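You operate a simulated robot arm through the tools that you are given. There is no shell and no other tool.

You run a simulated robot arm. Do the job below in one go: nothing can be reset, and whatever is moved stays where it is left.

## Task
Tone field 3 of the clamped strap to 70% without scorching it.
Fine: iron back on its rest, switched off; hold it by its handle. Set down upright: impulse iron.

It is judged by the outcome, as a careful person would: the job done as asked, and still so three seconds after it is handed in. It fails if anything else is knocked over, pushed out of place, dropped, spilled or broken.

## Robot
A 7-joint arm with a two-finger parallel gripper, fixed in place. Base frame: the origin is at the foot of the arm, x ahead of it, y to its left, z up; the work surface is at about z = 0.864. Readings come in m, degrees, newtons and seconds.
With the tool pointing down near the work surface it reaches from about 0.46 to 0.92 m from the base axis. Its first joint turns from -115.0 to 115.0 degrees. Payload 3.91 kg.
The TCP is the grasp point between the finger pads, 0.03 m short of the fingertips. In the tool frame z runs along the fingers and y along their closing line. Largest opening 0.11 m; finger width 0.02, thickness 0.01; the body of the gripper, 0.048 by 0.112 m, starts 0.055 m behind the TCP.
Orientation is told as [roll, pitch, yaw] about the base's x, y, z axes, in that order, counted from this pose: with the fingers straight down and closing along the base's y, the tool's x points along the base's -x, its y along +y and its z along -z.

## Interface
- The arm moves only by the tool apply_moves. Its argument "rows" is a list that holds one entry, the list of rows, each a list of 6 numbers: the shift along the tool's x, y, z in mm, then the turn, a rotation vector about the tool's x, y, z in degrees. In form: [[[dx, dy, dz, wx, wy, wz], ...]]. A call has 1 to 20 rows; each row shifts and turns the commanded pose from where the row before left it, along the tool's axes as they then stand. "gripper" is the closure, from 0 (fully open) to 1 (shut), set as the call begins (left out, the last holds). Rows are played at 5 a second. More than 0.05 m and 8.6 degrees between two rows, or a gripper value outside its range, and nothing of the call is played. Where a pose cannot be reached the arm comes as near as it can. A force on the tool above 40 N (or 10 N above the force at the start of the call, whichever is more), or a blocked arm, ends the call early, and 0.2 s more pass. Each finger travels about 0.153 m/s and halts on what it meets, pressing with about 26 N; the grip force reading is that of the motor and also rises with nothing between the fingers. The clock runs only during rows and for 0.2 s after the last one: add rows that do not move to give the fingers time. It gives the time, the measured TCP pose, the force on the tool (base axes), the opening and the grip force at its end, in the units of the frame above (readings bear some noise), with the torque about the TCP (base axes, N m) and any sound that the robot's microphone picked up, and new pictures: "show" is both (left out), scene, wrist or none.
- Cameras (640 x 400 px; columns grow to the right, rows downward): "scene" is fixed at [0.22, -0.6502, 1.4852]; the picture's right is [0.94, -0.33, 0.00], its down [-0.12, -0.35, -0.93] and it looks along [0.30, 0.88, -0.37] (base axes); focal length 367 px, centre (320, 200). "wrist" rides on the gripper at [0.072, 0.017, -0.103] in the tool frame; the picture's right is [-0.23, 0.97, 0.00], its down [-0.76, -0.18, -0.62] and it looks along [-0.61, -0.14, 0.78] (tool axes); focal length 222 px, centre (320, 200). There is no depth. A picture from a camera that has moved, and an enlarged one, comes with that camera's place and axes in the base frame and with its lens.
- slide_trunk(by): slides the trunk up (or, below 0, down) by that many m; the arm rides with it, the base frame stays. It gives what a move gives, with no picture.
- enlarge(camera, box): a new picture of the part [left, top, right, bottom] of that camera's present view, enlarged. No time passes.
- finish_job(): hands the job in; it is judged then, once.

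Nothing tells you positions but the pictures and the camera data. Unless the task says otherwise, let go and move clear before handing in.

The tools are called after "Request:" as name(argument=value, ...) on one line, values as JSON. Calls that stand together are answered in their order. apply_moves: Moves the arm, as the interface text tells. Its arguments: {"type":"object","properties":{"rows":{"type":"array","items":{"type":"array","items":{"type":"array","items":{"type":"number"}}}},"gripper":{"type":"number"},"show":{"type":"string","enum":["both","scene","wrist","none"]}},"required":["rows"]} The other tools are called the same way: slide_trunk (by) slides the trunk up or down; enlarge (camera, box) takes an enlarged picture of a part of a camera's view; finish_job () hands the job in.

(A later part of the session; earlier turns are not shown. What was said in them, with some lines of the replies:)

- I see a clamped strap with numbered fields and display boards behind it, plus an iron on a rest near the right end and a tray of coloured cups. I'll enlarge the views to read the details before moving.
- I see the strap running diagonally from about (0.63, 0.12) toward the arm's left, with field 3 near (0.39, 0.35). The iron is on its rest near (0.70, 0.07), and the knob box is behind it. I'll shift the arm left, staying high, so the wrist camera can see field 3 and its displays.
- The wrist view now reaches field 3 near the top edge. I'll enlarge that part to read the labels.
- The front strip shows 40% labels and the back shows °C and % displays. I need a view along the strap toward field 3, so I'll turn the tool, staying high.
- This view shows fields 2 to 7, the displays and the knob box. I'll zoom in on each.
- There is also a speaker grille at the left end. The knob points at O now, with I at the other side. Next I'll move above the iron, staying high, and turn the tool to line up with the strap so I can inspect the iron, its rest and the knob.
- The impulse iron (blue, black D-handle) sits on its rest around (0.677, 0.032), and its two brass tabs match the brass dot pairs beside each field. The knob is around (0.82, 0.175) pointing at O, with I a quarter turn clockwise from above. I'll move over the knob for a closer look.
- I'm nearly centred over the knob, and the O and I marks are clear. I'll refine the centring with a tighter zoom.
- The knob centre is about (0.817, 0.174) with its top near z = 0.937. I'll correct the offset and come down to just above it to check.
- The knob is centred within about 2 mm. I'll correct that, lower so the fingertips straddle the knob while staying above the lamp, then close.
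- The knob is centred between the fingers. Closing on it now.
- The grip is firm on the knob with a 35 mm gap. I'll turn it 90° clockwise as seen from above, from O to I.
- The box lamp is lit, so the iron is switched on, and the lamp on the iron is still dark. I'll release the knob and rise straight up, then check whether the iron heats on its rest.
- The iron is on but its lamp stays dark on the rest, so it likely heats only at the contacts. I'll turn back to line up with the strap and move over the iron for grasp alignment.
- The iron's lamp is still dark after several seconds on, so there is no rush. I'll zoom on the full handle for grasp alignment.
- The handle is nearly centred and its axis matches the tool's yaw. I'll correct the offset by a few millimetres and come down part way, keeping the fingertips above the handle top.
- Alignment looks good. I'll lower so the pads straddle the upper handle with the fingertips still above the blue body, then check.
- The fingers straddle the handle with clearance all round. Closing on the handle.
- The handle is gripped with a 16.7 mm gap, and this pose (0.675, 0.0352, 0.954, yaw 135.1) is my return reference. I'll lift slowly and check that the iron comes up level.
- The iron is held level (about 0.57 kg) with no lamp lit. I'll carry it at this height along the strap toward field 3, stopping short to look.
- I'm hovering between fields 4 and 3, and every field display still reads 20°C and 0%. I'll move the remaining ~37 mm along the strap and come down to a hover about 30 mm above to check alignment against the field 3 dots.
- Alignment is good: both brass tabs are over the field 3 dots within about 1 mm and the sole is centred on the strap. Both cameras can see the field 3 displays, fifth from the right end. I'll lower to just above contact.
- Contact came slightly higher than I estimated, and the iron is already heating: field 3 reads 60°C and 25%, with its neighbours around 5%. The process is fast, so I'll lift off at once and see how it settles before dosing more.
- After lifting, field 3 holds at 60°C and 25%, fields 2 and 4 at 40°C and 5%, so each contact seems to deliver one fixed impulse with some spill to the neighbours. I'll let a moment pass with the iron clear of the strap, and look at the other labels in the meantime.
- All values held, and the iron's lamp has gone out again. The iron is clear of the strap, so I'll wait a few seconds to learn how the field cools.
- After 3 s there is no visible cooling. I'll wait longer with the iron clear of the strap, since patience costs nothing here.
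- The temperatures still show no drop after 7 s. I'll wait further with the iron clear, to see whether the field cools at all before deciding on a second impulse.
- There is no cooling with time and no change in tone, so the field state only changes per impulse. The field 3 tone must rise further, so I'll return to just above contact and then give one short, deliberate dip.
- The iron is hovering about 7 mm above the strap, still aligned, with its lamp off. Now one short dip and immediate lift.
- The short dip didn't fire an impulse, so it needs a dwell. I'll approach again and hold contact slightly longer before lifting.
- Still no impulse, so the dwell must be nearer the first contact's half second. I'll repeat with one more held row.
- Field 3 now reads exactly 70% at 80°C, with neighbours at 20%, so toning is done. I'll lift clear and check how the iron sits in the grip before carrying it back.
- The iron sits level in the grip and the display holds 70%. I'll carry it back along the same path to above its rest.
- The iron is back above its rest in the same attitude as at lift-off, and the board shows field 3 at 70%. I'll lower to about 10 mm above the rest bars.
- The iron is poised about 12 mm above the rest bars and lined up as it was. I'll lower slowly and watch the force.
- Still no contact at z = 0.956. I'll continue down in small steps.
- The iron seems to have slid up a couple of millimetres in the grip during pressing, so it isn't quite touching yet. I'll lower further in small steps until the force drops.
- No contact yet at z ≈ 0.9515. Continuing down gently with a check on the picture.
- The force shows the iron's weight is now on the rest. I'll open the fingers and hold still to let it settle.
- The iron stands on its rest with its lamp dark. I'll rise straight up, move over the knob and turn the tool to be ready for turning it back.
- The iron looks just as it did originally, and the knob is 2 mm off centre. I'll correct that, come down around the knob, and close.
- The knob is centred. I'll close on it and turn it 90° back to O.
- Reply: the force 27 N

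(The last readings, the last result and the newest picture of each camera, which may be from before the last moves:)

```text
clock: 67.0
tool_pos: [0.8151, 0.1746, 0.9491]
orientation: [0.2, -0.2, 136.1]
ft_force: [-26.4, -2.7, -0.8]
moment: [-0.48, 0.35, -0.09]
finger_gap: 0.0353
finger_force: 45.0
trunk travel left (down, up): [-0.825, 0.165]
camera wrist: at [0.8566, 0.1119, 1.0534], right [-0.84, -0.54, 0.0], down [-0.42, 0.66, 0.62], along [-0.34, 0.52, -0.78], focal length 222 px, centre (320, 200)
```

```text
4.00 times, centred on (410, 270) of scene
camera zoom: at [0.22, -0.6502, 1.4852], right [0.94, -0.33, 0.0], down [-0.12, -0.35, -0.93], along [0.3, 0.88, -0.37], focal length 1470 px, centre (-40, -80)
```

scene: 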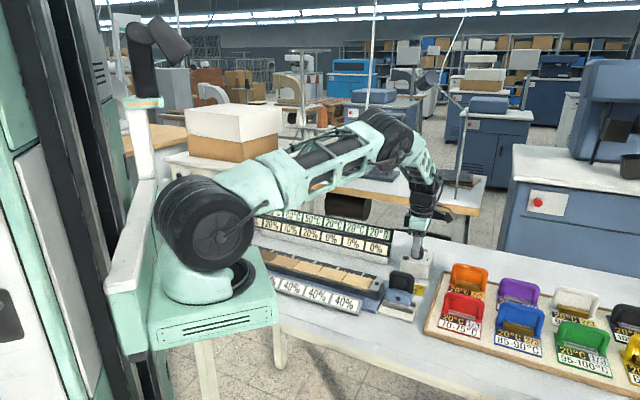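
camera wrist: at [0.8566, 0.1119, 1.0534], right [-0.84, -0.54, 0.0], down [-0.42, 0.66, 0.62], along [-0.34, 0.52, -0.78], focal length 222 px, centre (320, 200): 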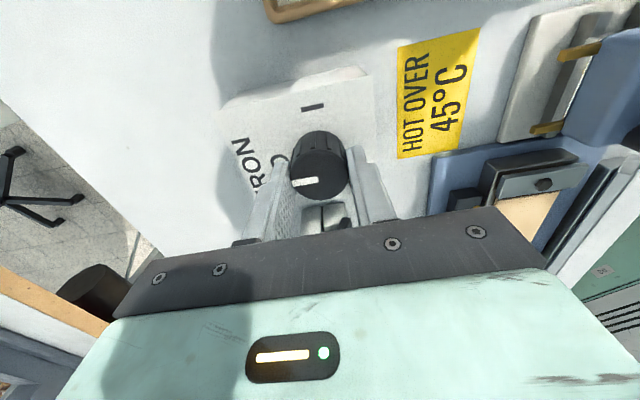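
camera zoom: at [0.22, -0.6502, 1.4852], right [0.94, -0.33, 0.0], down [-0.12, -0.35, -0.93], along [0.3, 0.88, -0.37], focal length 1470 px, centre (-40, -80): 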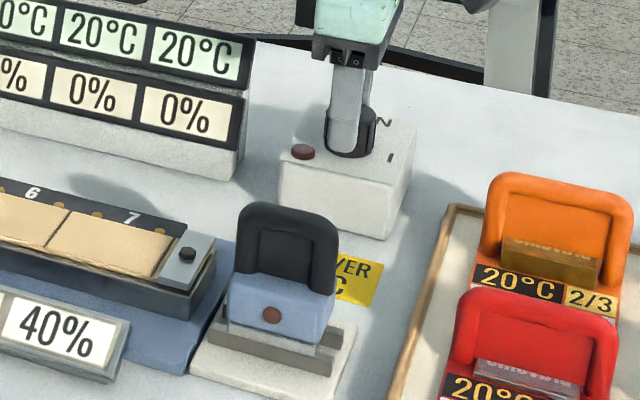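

The box lamp is off and the pointer is back on O. There is some sideways load on the grip, so I'll ease it off by shifting 2–3 mm, then open.

Request:
apply_moves(rows=[[[-1.1, 1.0, 0, 0, 0, 0], [-1.0, 1.0, 0, 0, 0, 0], [0, 0, 0, 0, 0, 0]]], show="none")

Request:
apply_moves(rows=[[[0, 0, 0, 0, 0, 0], [0, 0, 0, 0, 0, 0], [0, 0, 0, 0, 0, 0]]], gripper=0, show="both")

```text
clock: 67.8
tool_pos: [0.8172, 0.1732, 0.9506]
orientation: [-0.1, 0.2, 135.9]
ft_force: [-11.3, -1.4, -7.0]
moment: [0.76, 0.72, 0.0]
finger_gap: 0.0353
finger_force: 45.3
trunk travel left (down, up): [-0.825, 0.165]
```

```text
clock: 68.6
tool_pos: [0.8158, 0.1738, 0.9492]
orientation: [0.0, 0.0, 135.9]
ft_force: [0.0, 1.3, -0.6]
moment: [-0.02, 0.0, 0.0]
finger_gap: 0.11
finger_force: 0.1
trunk travel left (down, up): [-0.825, 0.165]
camera wrist: at [0.8555, 0.1119, 1.0536], right [-0.84, -0.54, 0.0], down [-0.42, 0.66, 0.62], along [-0.34, 0.52, -0.78], focal length 222 px, centre (320, 200)
```

scene: 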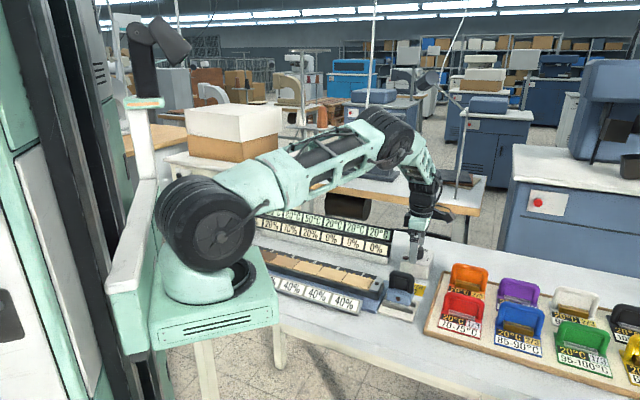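
wrist: 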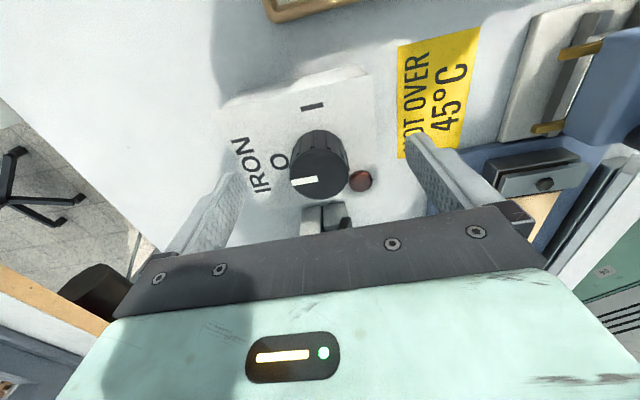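

The knob points to O and the lamp is dark. I'll rise straight up to get clear and take final looks at the iron, knob and displays.

Request:
apply_moves(rows=[[[0, 0, -20, 0, 0, 0], [0, 0, -40, 0, 0, 0], [0, 0, -45, 0, 0, 0], [0, 0, -45, 0, 0, 0], [0, 0, -45, 0, 0, 0], [0, 0, 0, 0, 0, 0]]], show="both")

Request:
enlarge(camera="scene", box=[360, 220, 460, 320])

Request:
enlarge(camera="scene", box=[240, 190, 400, 310])

Request:
enlarge(camera="wrist", box=[220, 0, 460, 150])

```text
clock: 70.0
tool_pos: [0.8149, 0.1747, 1.1453]
orientation: [0.0, -0.1, 136.0]
ft_force: [-0.6, -0.4, -0.5]
moment: [-0.02, 0.01, -0.03]
finger_gap: 0.11
finger_force: 0.1
trunk travel left (down, up): [-0.825, 0.165]
camera wrist: at [0.8552, 0.1115, 1.2482], right [-0.84, -0.54, 0.0], down [-0.42, 0.66, 0.62], along [-0.34, 0.52, -0.78], focal length 222 px, centre (320, 200)
```

scene: 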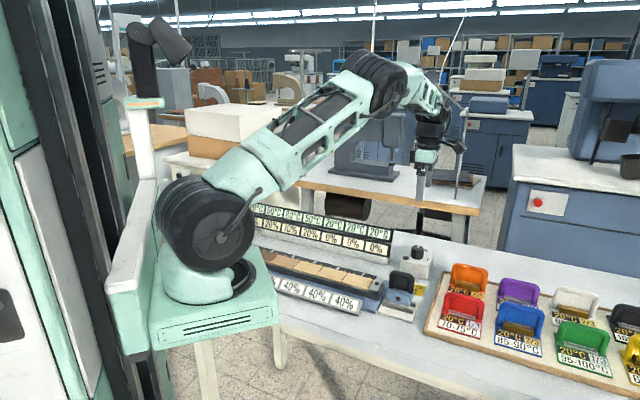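
wrist: 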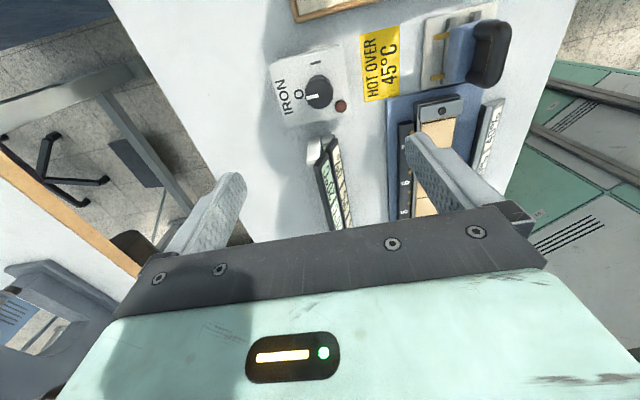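

```text
4.00 times, centred on (410, 270) of scene
camera zoom: at [0.22, -0.6502, 1.4852], right [0.94, -0.33, 0.0], down [-0.12, -0.35, -0.93], along [0.3, 0.88, -0.37], focal length 1470 px, centre (-40, -80)
```

zoom: 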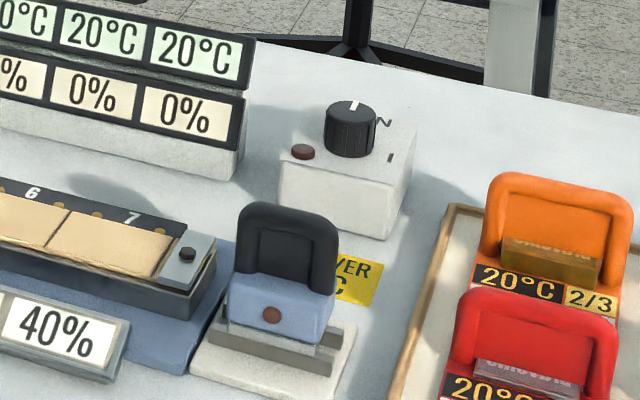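

```text
3.33 times, centred on (320, 250) of scene
camera zoom: at [0.22, -0.6502, 1.4852], right [0.94, -0.33, 0.0], down [-0.12, -0.35, -0.93], along [0.3, 0.88, -0.37], focal length 1225 px, centre (320, 33)
```

zoom: 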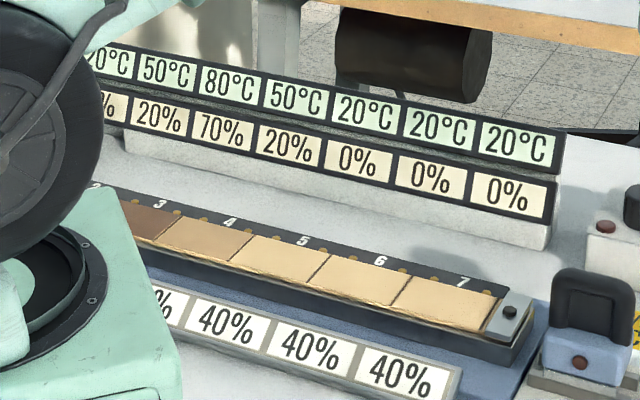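

```text
2.67 times, centred on (340, 75) of wrist
camera zoom: at [0.8552, 0.1115, 1.2482], right [-0.84, -0.54, 0.0], down [-0.42, 0.66, 0.62], along [-0.34, 0.52, -0.78], focal length 592 px, centre (267, 533)
```

zoom: 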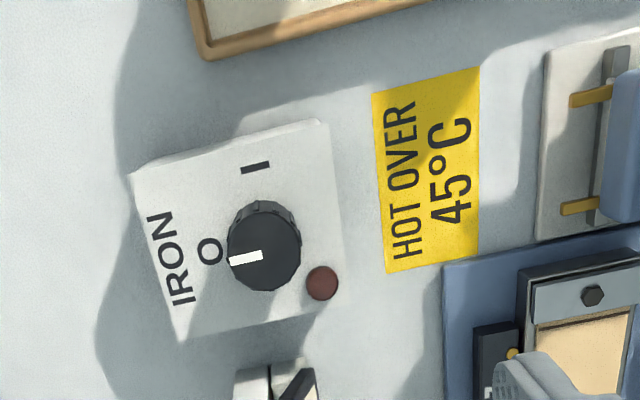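

Field 3 reads 70% with its neighbours at 20%. The iron is upright on its rest with its lamp dark, the knob is on O and the arm is clear, so I'm handing in.

Request:
finish_job()

```text
The job is handed in.
```

Field 3 of the strap reads 70% on its display, and I handed the job in. I saw no sign of scorching, though nothing on the bench reports it directly.

- **Toning:** It took two iron contacts. The first brought field 3 to 60°C and 25%, the second to 80°C and 70%. The first contact came a little earlier than I meant, because the strap sat higher than I had estimated. Two dips between them were too short to add any tone.
- **Neighbouring fields:** Fields 2 and 4 picked up some tone as well and now read 20% each at 50°C. All the other fields still read 0%. I never worked out what the 40% cards in front of each field mean, so I could not check those readings against them.
- **Iron and switch:** I held the iron by its handle throughout. It is upright on its rest with its lamp dark, the knob is back on O and the switch box lamp is off.
- **Bench:** Nothing else was moved, and the arm is clear above it.
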